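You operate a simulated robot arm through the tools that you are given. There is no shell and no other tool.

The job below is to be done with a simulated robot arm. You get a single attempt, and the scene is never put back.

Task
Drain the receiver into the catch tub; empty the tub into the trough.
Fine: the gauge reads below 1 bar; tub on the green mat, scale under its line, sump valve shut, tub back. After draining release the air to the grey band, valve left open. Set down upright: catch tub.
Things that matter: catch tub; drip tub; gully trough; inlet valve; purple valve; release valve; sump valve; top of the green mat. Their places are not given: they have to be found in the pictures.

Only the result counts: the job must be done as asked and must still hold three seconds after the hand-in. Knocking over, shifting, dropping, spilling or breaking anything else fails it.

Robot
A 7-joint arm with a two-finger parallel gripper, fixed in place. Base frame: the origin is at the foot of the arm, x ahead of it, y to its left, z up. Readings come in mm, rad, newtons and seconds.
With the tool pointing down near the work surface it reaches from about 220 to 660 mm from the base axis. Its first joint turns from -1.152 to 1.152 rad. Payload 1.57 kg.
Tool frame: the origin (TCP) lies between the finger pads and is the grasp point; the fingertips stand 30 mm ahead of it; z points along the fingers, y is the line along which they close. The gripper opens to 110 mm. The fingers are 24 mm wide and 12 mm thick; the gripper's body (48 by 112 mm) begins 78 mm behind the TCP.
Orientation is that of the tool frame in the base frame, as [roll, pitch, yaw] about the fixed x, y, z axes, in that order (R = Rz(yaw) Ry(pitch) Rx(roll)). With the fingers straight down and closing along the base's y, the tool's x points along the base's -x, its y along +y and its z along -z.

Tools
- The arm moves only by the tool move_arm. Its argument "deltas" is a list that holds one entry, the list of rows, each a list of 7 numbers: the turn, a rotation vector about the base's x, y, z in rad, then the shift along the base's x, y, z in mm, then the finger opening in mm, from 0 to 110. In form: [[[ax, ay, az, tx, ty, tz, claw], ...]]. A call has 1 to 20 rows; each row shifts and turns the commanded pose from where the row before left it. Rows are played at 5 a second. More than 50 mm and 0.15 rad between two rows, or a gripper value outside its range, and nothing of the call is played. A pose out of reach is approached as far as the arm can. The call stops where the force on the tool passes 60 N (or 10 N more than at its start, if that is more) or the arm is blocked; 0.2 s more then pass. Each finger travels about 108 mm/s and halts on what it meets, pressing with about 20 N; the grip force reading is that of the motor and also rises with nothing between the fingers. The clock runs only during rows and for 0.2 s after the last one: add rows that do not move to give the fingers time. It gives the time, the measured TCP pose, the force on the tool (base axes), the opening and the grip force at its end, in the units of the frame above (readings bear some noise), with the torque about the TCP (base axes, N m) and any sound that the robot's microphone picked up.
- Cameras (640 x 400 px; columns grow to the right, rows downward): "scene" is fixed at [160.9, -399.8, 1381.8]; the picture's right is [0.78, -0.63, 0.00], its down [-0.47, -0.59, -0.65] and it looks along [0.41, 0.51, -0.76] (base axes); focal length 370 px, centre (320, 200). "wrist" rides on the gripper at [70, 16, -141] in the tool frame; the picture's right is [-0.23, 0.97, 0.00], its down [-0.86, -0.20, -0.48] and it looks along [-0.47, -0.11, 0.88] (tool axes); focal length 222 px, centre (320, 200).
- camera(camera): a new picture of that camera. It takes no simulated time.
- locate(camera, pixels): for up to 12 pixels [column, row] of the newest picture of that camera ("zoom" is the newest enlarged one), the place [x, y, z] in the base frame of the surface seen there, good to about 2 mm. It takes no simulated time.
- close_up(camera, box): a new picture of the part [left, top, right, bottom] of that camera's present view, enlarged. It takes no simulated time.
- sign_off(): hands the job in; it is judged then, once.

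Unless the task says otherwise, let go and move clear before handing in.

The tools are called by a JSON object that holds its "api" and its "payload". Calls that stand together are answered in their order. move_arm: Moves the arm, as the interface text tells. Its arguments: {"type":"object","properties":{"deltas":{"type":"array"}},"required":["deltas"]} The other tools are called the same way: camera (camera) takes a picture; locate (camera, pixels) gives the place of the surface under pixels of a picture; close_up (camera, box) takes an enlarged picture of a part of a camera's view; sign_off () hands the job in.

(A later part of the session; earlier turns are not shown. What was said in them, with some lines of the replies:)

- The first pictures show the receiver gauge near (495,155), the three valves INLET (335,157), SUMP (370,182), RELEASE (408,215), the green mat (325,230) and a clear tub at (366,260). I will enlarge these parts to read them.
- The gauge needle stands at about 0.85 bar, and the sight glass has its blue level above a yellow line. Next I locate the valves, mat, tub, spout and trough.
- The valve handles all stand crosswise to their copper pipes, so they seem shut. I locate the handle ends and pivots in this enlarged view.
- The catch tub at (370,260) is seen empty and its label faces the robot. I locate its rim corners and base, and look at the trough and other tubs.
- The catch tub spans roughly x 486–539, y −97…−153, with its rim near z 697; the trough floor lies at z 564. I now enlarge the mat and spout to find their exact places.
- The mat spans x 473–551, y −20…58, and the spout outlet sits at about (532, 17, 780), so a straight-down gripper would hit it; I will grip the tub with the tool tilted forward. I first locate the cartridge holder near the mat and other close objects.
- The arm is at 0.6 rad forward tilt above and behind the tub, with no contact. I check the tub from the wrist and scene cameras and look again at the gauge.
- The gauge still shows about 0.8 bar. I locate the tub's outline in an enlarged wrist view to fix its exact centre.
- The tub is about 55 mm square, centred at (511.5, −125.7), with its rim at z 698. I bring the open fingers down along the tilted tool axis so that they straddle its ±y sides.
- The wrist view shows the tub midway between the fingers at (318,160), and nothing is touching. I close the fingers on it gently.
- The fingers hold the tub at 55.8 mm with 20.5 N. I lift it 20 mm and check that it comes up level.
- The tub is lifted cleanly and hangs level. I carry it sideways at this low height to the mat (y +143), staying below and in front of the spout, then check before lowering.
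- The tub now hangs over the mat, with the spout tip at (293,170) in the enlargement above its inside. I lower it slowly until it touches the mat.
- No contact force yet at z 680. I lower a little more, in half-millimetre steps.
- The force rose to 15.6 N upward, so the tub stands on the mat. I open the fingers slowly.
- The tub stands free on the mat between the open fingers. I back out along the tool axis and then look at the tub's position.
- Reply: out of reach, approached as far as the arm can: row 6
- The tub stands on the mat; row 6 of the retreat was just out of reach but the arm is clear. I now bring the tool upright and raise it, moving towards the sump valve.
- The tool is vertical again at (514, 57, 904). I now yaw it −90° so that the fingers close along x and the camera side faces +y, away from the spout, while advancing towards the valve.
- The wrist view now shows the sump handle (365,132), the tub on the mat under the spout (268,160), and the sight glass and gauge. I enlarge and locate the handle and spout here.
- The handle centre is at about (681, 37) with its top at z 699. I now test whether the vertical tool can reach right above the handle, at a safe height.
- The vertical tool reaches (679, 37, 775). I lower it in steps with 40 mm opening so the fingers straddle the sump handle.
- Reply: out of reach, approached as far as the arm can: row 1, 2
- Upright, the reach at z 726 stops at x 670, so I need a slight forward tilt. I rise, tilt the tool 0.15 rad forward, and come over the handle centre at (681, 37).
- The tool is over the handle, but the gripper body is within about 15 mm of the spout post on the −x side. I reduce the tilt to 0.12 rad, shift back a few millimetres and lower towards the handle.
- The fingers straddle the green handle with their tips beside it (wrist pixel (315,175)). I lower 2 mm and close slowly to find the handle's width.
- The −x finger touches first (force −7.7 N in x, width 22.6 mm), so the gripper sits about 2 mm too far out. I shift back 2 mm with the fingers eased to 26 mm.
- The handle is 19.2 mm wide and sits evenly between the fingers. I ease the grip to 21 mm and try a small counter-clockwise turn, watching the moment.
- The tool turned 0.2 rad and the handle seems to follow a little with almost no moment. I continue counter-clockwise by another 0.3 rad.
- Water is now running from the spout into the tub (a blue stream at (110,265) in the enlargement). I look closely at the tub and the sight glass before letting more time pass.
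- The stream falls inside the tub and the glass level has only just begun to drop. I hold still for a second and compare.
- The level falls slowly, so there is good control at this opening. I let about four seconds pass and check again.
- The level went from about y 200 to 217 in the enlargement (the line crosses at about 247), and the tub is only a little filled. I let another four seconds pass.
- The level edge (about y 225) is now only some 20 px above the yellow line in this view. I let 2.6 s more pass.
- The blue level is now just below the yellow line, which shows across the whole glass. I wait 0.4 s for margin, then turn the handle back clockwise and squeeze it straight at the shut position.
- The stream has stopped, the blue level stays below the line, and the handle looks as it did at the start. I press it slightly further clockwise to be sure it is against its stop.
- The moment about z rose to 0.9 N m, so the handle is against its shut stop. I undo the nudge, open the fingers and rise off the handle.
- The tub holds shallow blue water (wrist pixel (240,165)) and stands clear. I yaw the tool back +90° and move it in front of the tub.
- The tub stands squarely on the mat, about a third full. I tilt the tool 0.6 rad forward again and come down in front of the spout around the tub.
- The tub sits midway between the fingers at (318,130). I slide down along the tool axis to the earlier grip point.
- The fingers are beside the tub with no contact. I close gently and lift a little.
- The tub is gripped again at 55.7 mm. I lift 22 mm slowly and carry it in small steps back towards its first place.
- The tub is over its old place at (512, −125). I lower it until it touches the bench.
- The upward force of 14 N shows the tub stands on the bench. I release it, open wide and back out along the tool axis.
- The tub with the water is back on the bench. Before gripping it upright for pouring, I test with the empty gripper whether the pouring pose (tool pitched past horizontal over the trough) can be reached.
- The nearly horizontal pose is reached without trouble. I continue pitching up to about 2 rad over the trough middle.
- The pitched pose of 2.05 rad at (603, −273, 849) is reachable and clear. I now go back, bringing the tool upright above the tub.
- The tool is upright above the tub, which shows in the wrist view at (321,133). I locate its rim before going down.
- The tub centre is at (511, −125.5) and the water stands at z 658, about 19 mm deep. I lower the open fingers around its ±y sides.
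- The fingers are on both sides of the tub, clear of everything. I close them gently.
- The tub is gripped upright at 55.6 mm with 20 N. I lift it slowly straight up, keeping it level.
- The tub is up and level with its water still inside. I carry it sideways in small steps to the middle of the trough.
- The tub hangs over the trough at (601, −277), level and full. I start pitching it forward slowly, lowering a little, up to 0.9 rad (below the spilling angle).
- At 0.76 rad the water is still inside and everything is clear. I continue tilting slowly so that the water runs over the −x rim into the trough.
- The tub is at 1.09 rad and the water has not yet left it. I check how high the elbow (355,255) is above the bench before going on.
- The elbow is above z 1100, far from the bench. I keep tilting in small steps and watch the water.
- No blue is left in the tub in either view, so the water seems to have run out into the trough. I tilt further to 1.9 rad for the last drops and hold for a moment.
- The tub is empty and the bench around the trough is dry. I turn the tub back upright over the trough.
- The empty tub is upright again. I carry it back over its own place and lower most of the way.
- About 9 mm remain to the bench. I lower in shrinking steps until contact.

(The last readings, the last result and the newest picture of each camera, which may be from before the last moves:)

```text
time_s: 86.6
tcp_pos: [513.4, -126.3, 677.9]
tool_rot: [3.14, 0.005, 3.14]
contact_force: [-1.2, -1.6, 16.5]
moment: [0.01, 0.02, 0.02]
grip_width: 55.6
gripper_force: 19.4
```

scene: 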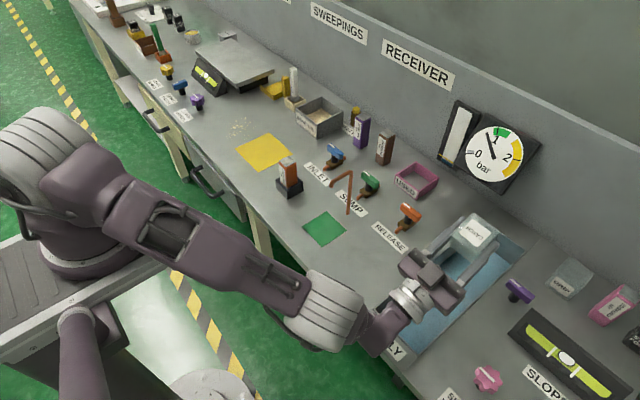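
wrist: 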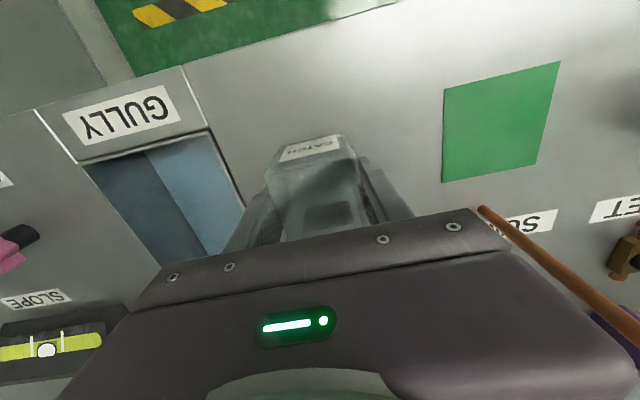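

Contact shows as 16.5 N upward, so the tub stands on the bench. I release it and lift the open gripper straight up.

{"api": "move_arm", "payload": {"deltas": [[[0, 0, 0, 0, 0, 0.4, 52], [0, 0, 0, 0, 0, 0.3, 56], [0, 0, 0, 0, 0, 0, 60], [0, 0, 0, 0, 0, 0, 74], [0, 0, 0, 0, 0, 0, 100], [0, 0, 0, 0, 0, 0, 100], [0, 0, 0, 0, 0, 10, 100], [0, 0, 0, 0, 0, 25, 100], [0, 0, 0, 0, 0, 40, 100], [0, 0, 0, 0, 0, 45, 100], [0, 0, 0, 0, 0, 45, 100], [0, 0, 0, 0, 0, 35, 100], [0, 0, 0, 0, 0, 0, 100]]]}}

{"api": "camera", "payload": {"camera": "wrist"}}

{"api": "camera", "payload": {"camera": "scene"}}

```text
time_s: 89.4
tcp_pos: [513.2, -129.0, 879.5]
tool_rot: [3.14, 0.003, 3.14]
contact_force: [-0.1, 0.5, 0.4]
moment: [0.03, 0.0, 0.01]
grip_width: 100.0
gripper_force: 0.1
```

```text
taken
```

wrist: 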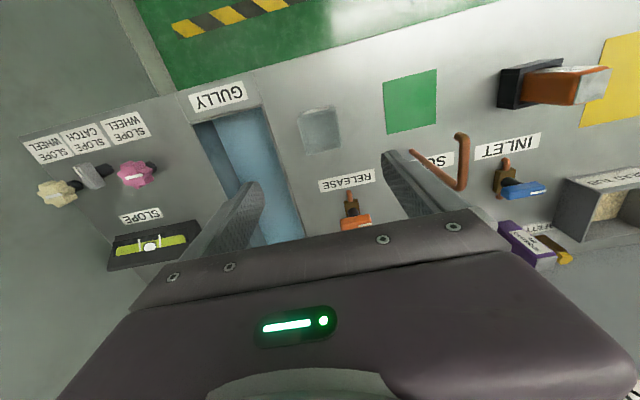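

```text
taken
```

scene: 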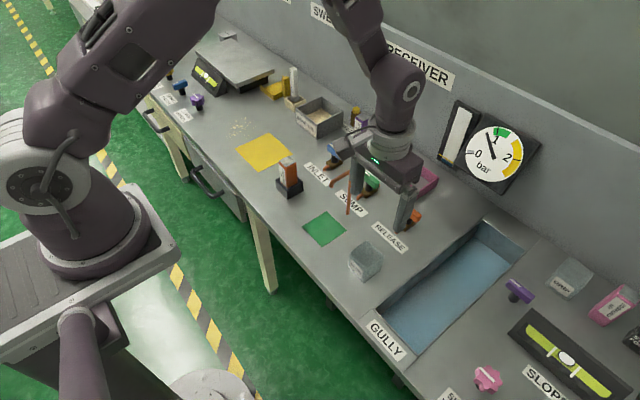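

The tub stands upright and empty at (366,260), where it began. I verify its position and the gauge, then go on to the release valve.

{"api": "close_up", "payload": {"camera": "scene", "box": [340, 230, 400, 290]}}

{"api": "close_up", "payload": {"camera": "scene", "box": [430, 95, 540, 195]}}

{"api": "close_up", "payload": {"camera": "wrist", "box": [280, 90, 360, 170]}}

```text
6.67 times, centred on (370, 260) of scene
```

zoom: 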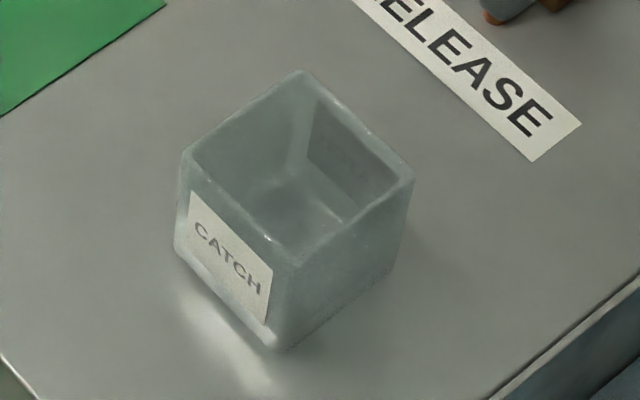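

```text
4.00 times, centred on (485, 145) of scene
```

zoom: 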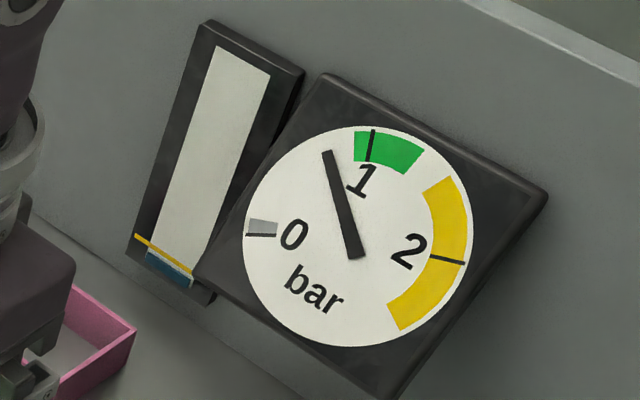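

```text
5.00 times, centred on (320, 130) of wrist
```

zoom: 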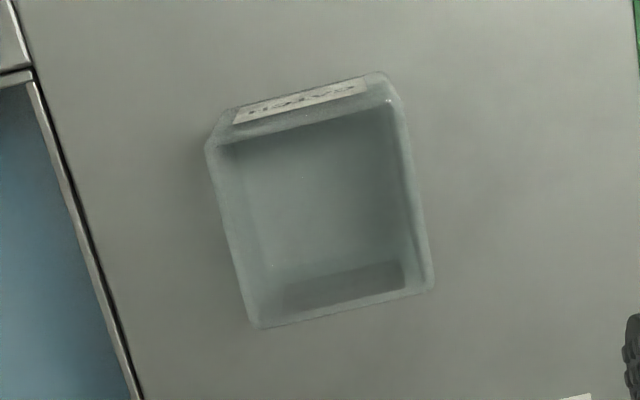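

The tub matches its first picture, the glass level is below its line, and the gauge reads about 0.75 bar. Now I yaw the tool −90° and travel above the orange release valve.

{"api": "move_arm", "payload": {"deltas": [[[0, 0, -0.15, 14, 2.5, 0, 80], [0, 0, -0.15, 14, 2.5, 0, 60], [0, 0, -0.15, 14, 2.5, 0, 40], [0, 0, -0.15, 14, 2.5, 0, 40], [0, 0, -0.15, 14, 2.5, 0, 40], [0, 0, -0.15, 14, 2.5, 0, 40], [0, 0, -0.15, 14, 2.5, 0, 40], [0, 0, -0.15, 14, 2.5, 0, 40], [0, 0, -0.15, 14, 2.5, 0, 40], [0, 0, -0.15, 14, 2.5, 0, 40], [0, 0, -0.069, 7, 0, 0, 40], [0, 0, 0, 0, 0, 0, 40]]]}}

{"api": "camera", "payload": {"camera": "wrist"}}

{"api": "camera", "payload": {"camera": "scene"}}

```text
time_s: 92.0
tcp_pos: [660.3, -99.7, 879.0]
tool_rot: [-3.141, 0.004, 1.57]
contact_force: [0.8, 0.2, 0.9]
moment: [0.05, 0.02, -0.04]
grip_width: 39.9
gripper_force: 0.0
```

```text
taken
```

wrist: 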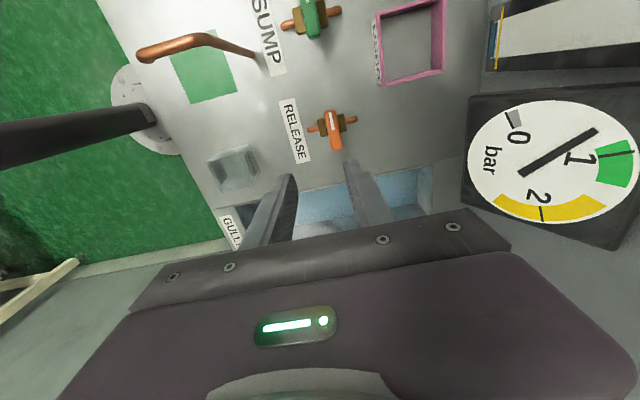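

```text
taken
```

scene: 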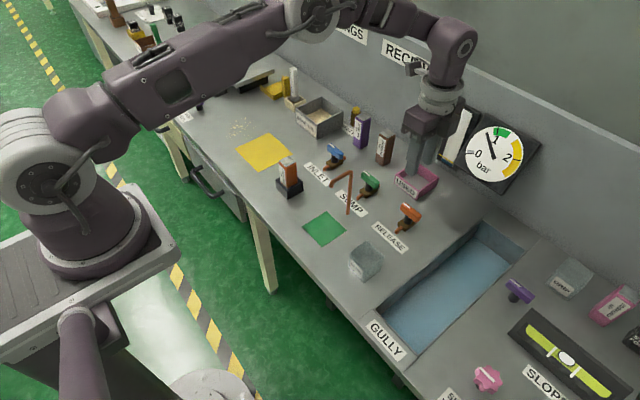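

The orange handle is visible at (334,130) in the wrist view. I enlarge and locate it.

{"api": "close_up", "payload": {"camera": "wrist", "box": [290, 90, 380, 170]}}

```text
5.00 times, centred on (335, 130) of wrist
```

zoom: 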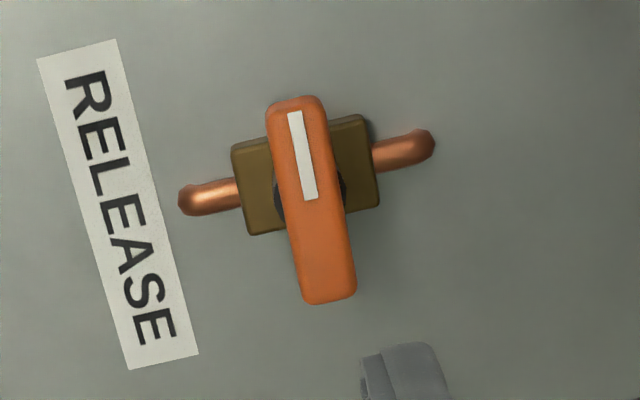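

{"api": "locate", "payload": {"camera": "zoom", "pixels": [[296, 102], [330, 298], [313, 200], [295, 205], [333, 196], [190, 200], [425, 145]]}}

```text
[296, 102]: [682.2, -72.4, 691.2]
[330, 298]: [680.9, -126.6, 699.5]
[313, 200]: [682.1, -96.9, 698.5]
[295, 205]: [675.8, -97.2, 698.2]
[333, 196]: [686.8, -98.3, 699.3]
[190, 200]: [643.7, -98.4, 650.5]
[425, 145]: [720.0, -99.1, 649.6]
```

The release handle is centred at (681.5, −99.5), top z 699. I tilt 0.13 rad forward and lower over it in steps with the fingers 40 mm apart.

{"api": "move_arm", "payload": {"deltas": [[[0, -0.07, 0, 6, 0, -20, 40], [0, -0.06, 0, 6, 0, -30, 40], [0, 0, 0, 6, 0, -40, 40], [0, 0, 0, 0.5, 0, -40, 40], [0, 0, 0, 0, 0, -15, 40], [0, 0, 0, 0, 0, 0, 40]]]}}

{"api": "camera", "payload": {"camera": "wrist"}}

```text
time_s: 93.4
tcp_pos: [678.1, -101.3, 734.2]
tool_rot: [3.011, 0.002, 1.572]
contact_force: [0.3, -0.2, -0.2]
moment: [-0.02, -0.02, 0.02]
grip_width: 40.0
gripper_force: 0.1
```

```text
taken
```

wrist: 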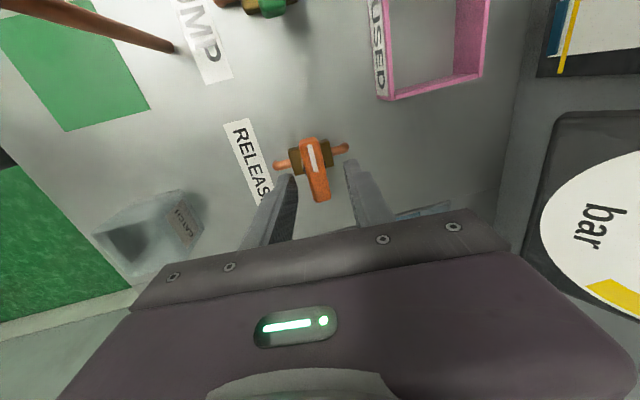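

The fingers hang on both sides of the orange handle, still above it. I lower the last 26 mm.

{"api": "move_arm", "payload": {"deltas": [[[0, 0, 0, 0, 0.8, -10, 40], [0, 0, 0, 0, 0.4, -10, 40], [0, 0, 0, 0, 0, -6, 40], [0, 0, 0, 0, 0, 0, 40]]]}}

{"api": "close_up", "payload": {"camera": "wrist", "box": [220, 110, 420, 250]}}

{"api": "close_up", "payload": {"camera": "scene", "box": [340, 150, 480, 270]}}

```text
time_s: 94.4
tcp_pos: [678.4, -99.8, 707.8]
tool_rot: [3.012, 0.003, 1.571]
contact_force: [1.4, 0.9, 0.7]
moment: [0.02, -0.01, 0.01]
grip_width: 39.9
gripper_force: 0.1
```

```text
2.86 times, centred on (320, 180) of wrist
```

zoom: 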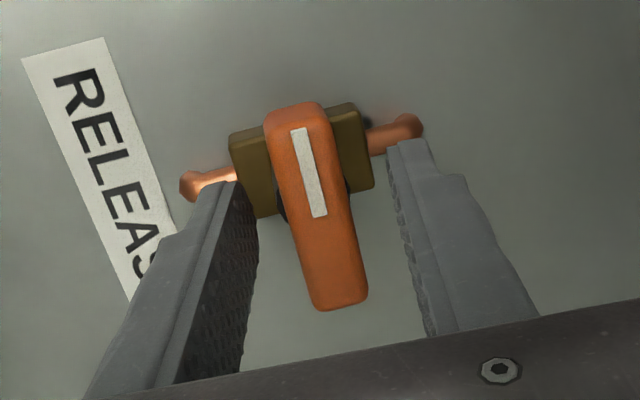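

```text
3.33 times, centred on (410, 210) of scene
```

zoom: 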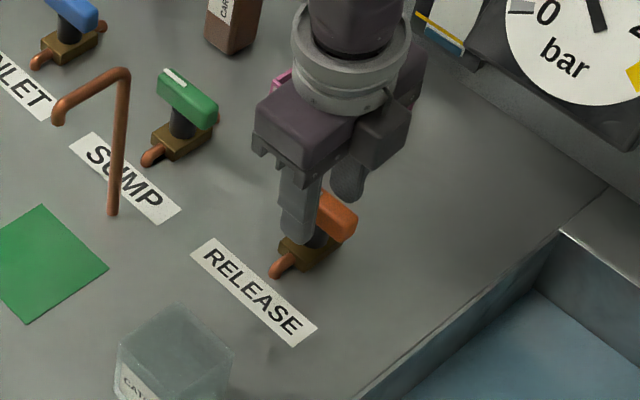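

The handle lies centred between the fingers. I close gently to align with it, then ease to 21 mm.

{"api": "move_arm", "payload": {"deltas": [[[0, 0, 0, 0, 0, -1, 32], [0, 0, 0, 0, 0, 0, 26], [0, 0, 0, 0, 0, 0, 22], [0, 0, 0, 0, 0, 0, 18], [0, 0, 0, 0, 0, 0, 18]]]}}

```text
time_s: 95.6
tcp_pos: [678.9, -99.1, 707.9]
tool_rot: [3.013, 0.004, 1.572]
contact_force: [-3.2, -1.2, -1.0]
moment: [0.04, 0.06, -0.01]
grip_width: 21.4
gripper_force: 1.6
```

The fingers lightly touch at 21.4 mm. I turn counter-clockwise 0.4 rad as with the sump valve, watching the forces and the gauge.

{"api": "move_arm", "payload": {"deltas": [[[0, 0, 0, -1, 0, 0, 21], [-0.013, 0, 0.1, 0, 0, 0, 21], [-0.013, 0, 0.1, 0, 0, 0, 21], [-0.013, 0, 0.1, 0, 0, 0, 21], [-0.013, 0, 0.1, 0, 0, 0, 21]]]}}

{"api": "close_up", "payload": {"camera": "wrist", "box": [220, 110, 420, 250]}}

{"api": "close_up", "payload": {"camera": "scene", "box": [430, 95, 540, 195]}}

```text
time_s: 96.8
tcp_pos: [678.0, -99.0, 707.4]
tool_rot: [3.023, 0.052, 1.973]
contact_force: [-1.2, -0.2, -0.7]
moment: [-0.01, 0.08, -0.04]
grip_width: 22.3
gripper_force: 0.4
```

```text
2.86 times, centred on (320, 180) of wrist
```

zoom: 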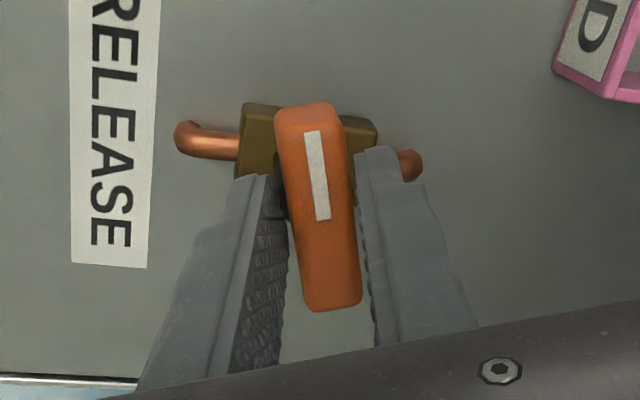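

```text
4.00 times, centred on (485, 145) of scene
```

zoom: 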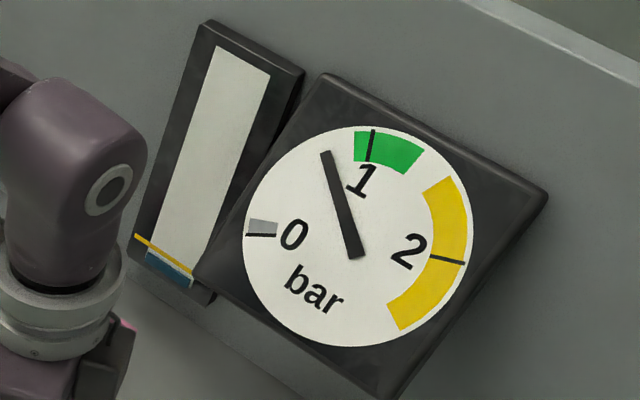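

The handle follows with little resistance; the needle has just begun to move. I keep turning another 0.5 rad.

{"api": "move_arm", "payload": {"deltas": [[[-0.013, 0, 0.1, 0, 0, 0, 21], [-0.013, 0, 0.1, 0, 0, 0, 21], [-0.013, 0, 0.1, 0, 0, 0, 21], [-0.013, 0, 0.1, 0, 0, 0, 21], [-0.013, 0, 0.1, 0, 0, 0, 21]]]}}

{"api": "close_up", "payload": {"camera": "wrist", "box": [220, 110, 420, 250]}}

{"api": "close_up", "payload": {"camera": "scene", "box": [430, 95, 540, 195]}}

```text
time_s: 98.0
tcp_pos: [677.1, -98.5, 707.7]
tool_rot: [3.06, 0.103, 2.476]
contact_force: [-2.6, -0.5, -1.3]
moment: [-0.02, 0.06, 0.0]
grip_width: 23.3
gripper_force: 1.4
```

```text
2.86 times, centred on (320, 180) of wrist
```

zoom: 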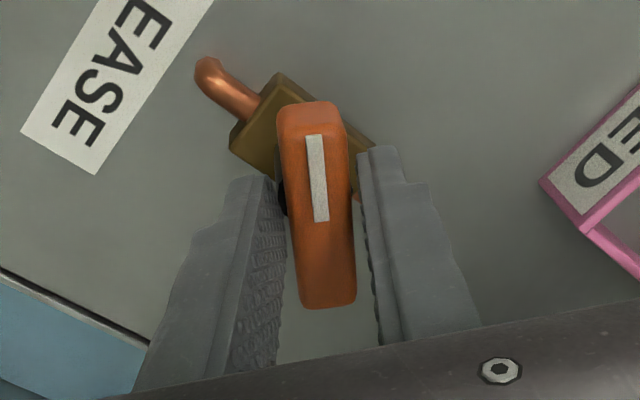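

```text
4.00 times, centred on (485, 145) of scene
```

zoom: 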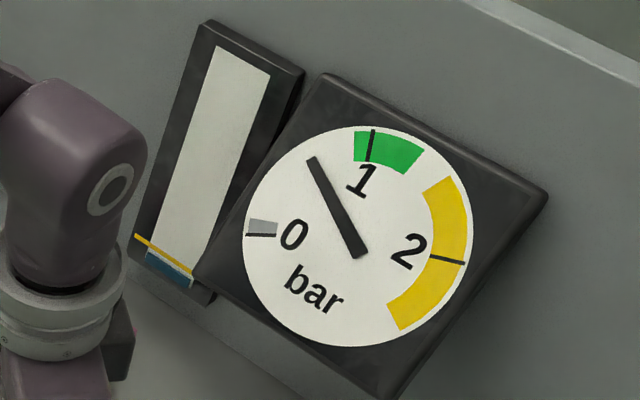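

The needle is falling (about 0.65 bar), so the air is leaving. I turn the handle on towards fully open, along its pipe.

{"api": "move_arm", "payload": {"deltas": [[[-0.013, 0, 0.1, 0, 0, 0, 21], [-0.013, 0, 0.1, 0, 0, 0, 21], [-0.013, 0, 0.1, 0, 0, 0, 21], [-0.013, 0, 0.1, 0, 0, 0, 21], [-0.013, 0, 0.1, 0, 0, 0, 21], [-0.0085, 0, 0.065, 0, 0, 0, 21], [0, 0, 0, 0, 0, 0, 21]]]}}

{"api": "close_up", "payload": {"camera": "wrist", "box": [220, 110, 420, 250]}}

{"api": "close_up", "payload": {"camera": "scene", "box": [430, 95, 540, 195]}}

```text
time_s: 99.6
tcp_pos: [677.3, -99.2, 707.8]
tool_rot: [3.128, 0.129, 3.05]
contact_force: [0.4, -0.9, -0.4]
moment: [-0.07, 0.03, -0.02]
grip_width: 22.6
gripper_force: 0.9
```

```text
2.86 times, centred on (320, 180) of wrist
```

zoom: 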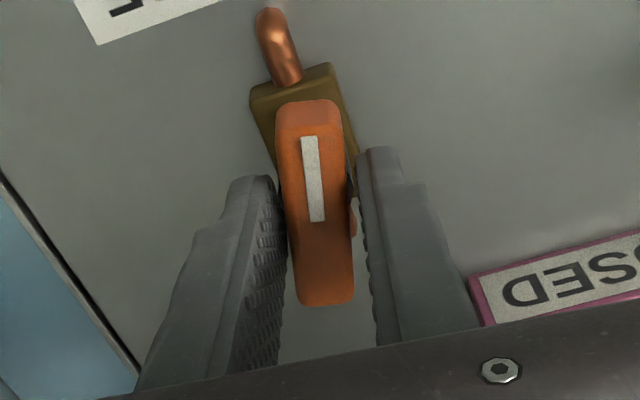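

```text
4.00 times, centred on (485, 145) of scene
```

zoom: 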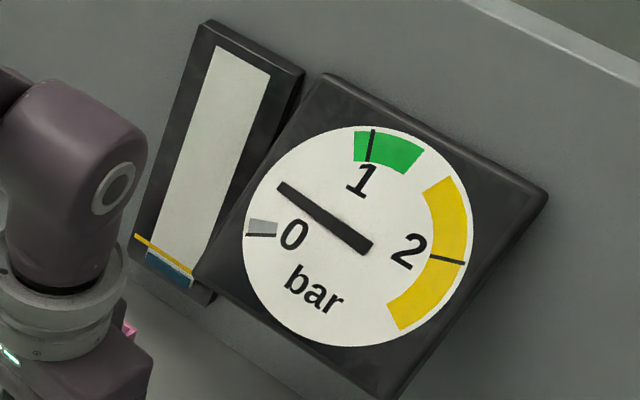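

The handle is nearly along the pipe and the gauge is down to about 0.3 bar. I add the last 0.15 rad and wait for the needle to reach the grey band.

{"api": "move_arm", "payload": {"deltas": [[[-0.01, 0, 0.08, 0, 0, 0, 21], [-0.01, 0, 0.07, 0, 0, 0, 21], [0, 0, 0, 0, 0, 0, 21], [0, 0, 0, 0, 0, 0, 21], [0, 0, 0, 0, 0, 0, 21], [0, 0, 0, 0, 0, 0, 21], [0, 0, 0, 0, 0, 0, 21], [0, 0, 0, 0, 0, 0, 21], [0, 0, 0, 0, 0, 0, 21], [0, 0, 0, 0, 0, 0, 21]]]}}

{"api": "close_up", "payload": {"camera": "wrist", "box": [220, 110, 420, 250]}}

{"api": "close_up", "payload": {"camera": "scene", "box": [430, 95, 540, 195]}}

```text
time_s: 101.8
tcp_pos: [676.7, -99.5, 707.0]
tool_rot: [-3.135, 0.132, -3.083]
contact_force: [0.3, -0.9, 0.1]
moment: [-0.05, 0.04, -0.03]
grip_width: 22.2
gripper_force: 0.5
```

```text
2.86 times, centred on (320, 180) of wrist
```

zoom: 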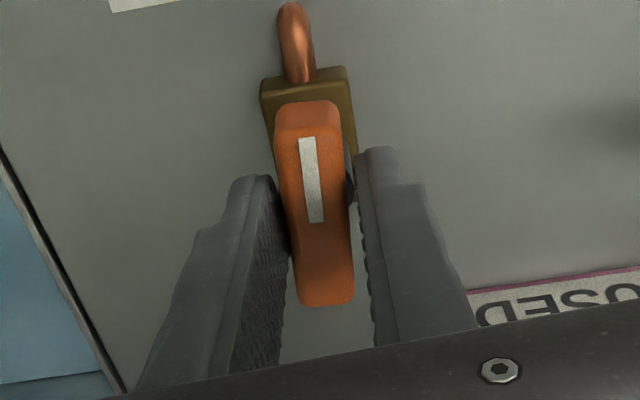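

```text
4.00 times, centred on (485, 145) of scene
```

zoom: 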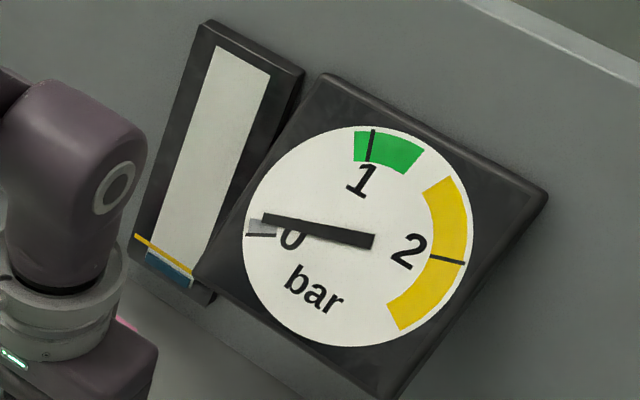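

The needle has entered the grey band and the handle lies along its pipe. I open the fingers and rise straight off the handle, leaving it open.

{"api": "move_arm", "payload": {"deltas": [[[0, 0, 0, 0, 0, 0, 28], [0, 0, 0, 0, 0, 0, 40], [0, 0, 0, 0, 0, 6, 44], [0, 0, 0, 0, 0, 20, 44], [0, 0, 0, 0, 0, 30, 44], [0, 0, 0, 0, 0, 40, 44], [0, 0, 0, -10, 0, 40, 44], [0, 0.06, 0, -20, 0, 30, 44], [0, 0.06, 0, -20, 0, 10, 44], [0, 0, 0, 0, 0, 0, 44]]]}}

{"api": "camera", "payload": {"camera": "scene"}}

{"api": "close_up", "payload": {"camera": "scene", "box": [430, 95, 540, 195]}}

{"api": "camera", "payload": {"camera": "wrist"}}

```text
time_s: 104.0
tcp_pos: [627.9, -98.8, 882.7]
tool_rot: [-3.141, 0.011, -3.084]
contact_force: [-0.4, -0.3, 0.0]
moment: [0.01, -0.03, -0.01]
grip_width: 43.8
gripper_force: 0.0
```

```text
taken
```

scene: 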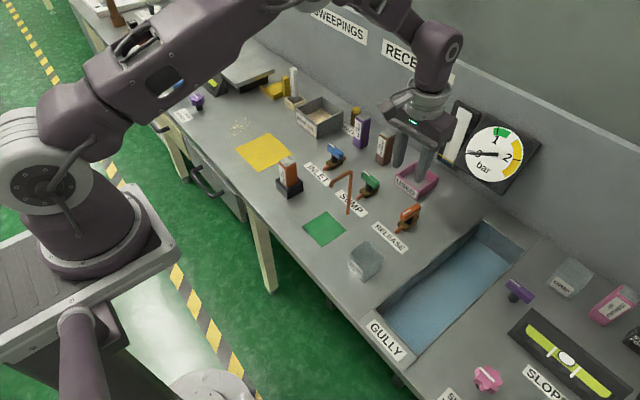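

```text
4.00 times, centred on (485, 145) of scene
```

zoom: 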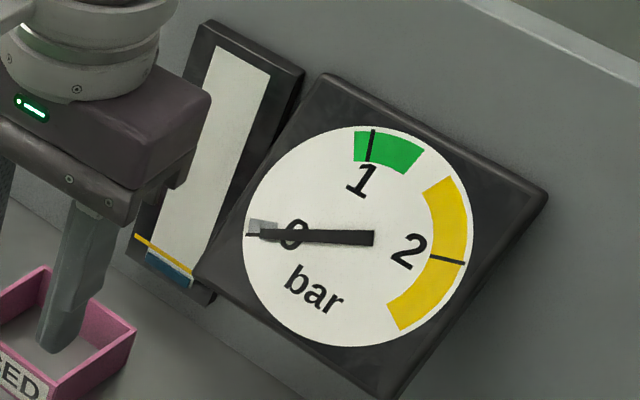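

```text
taken
```

wrist: 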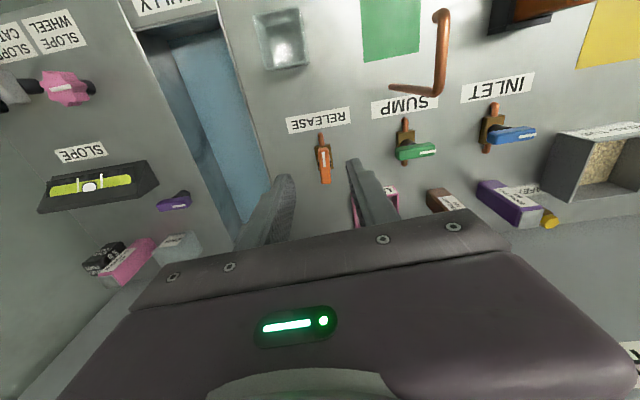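

The needle lies in the grey band near 0, the release handle (322,160 in the wrist view) is along its pipe, and the sump handle is crosswise. I move back and wait a few seconds to see that all of it holds.

{"api": "move_arm", "payload": {"deltas": [[[0, 0, 0, -30, 0, 10, 60], [0, 0, 0, -40, 0, 10, 60], [0, 0, 0, -40, 10, 10, 60], [0, 0, 0, -40, 20, 10, 60], [0, 0, 0, -30, 20, 0, 60], [0, 0, 0, 0, 0, 0, 60], [0, 0, 0, 0, 0, 0, 60], [0, 0, 0, 0, 0, 0, 60], [0, 0, 0, 0, 0, 0, 60], [0, 0, 0, 0, 0, 0, 60], [0, 0, 0, 0, 0, 0, 60], [0, 0, 0, 0, 0, 0, 60], [0, 0, 0, 0, 0, 0, 60], [0, 0, 0, 0, 0, 0, 60], [0, 0, 0, 0, 0, 0, 60], [0, 0, 0, 0, 0, 0, 60]]]}}

{"api": "camera", "payload": {"camera": "scene"}}

{"api": "close_up", "payload": {"camera": "scene", "box": [430, 95, 540, 195]}}

{"api": "close_up", "payload": {"camera": "scene", "box": [300, 150, 460, 300]}}

{"api": "camera", "payload": {"camera": "wrist"}}

```text
time_s: 107.4
tcp_pos: [447.2, -49.4, 924.0]
tool_rot: [3.142, 0.011, -3.083]
contact_force: [0.7, -0.2, 0.0]
moment: [-0.02, 0.01, -0.03]
grip_width: 59.8
gripper_force: 0.0
```

```text
taken
```

scene: 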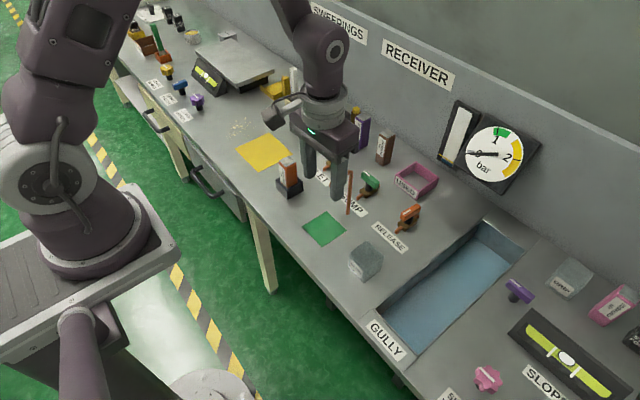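

```text
4.00 times, centred on (485, 145) of scene
```

zoom: 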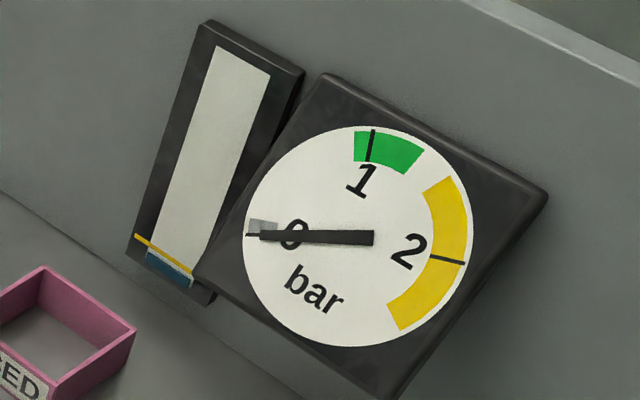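

```text
2.67 times, centred on (380, 225) of scene
```

zoom: 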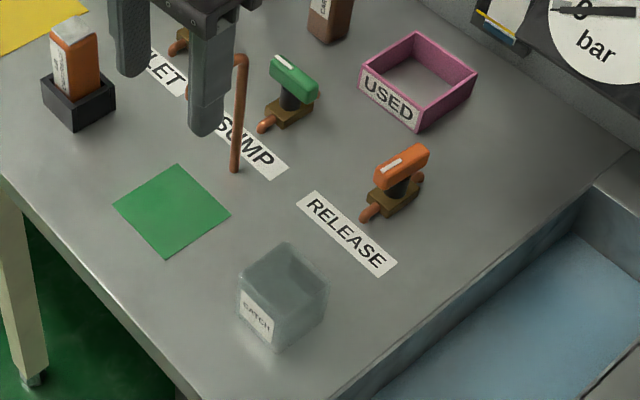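

```text
taken
```

wrist: 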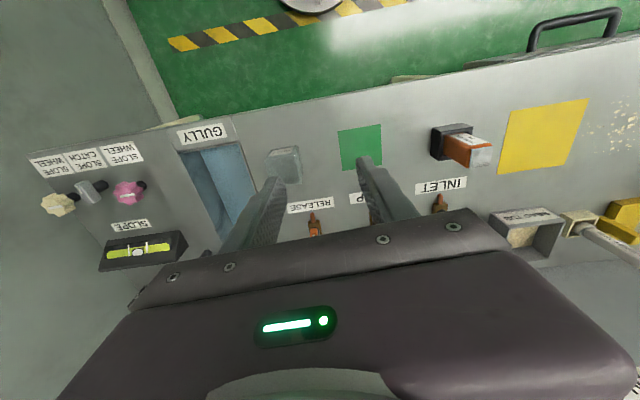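

After three more seconds the needle rests at the 0 edge of the grey band, and the sight glass stays under its line. The release handle is along its pipe (open), the sump handle is crosswise (shut), and the empty catch tub stands upright in its old place, so I hand in.

{"api": "sign_off", "payload": {}}

```text
The job is handed in.
```

I drained the receiver into the catch tub and emptied the tub into the gully trough; the job is handed in. The hand-in gave no verdict, so the results below are from my last pictures.

- **Draining:** the gauge read about 0.8 bar when I opened the sump valve, with the tub on the green mat. The sight glass is now below its yellow line. The sump valve is shut, and I felt its stop.
- **Catch tub:** it held about 19 mm of water and is now empty. It stands upright in its original place, and I saw no water on the bench.
- **Air release:** I opened the release valve after draining and left it open. The needle settled at the 0 edge of the grey band and stayed there for three seconds.

I did not touch the drip tub, inlet valve or purple valve. The gripper is open and clear of everything.
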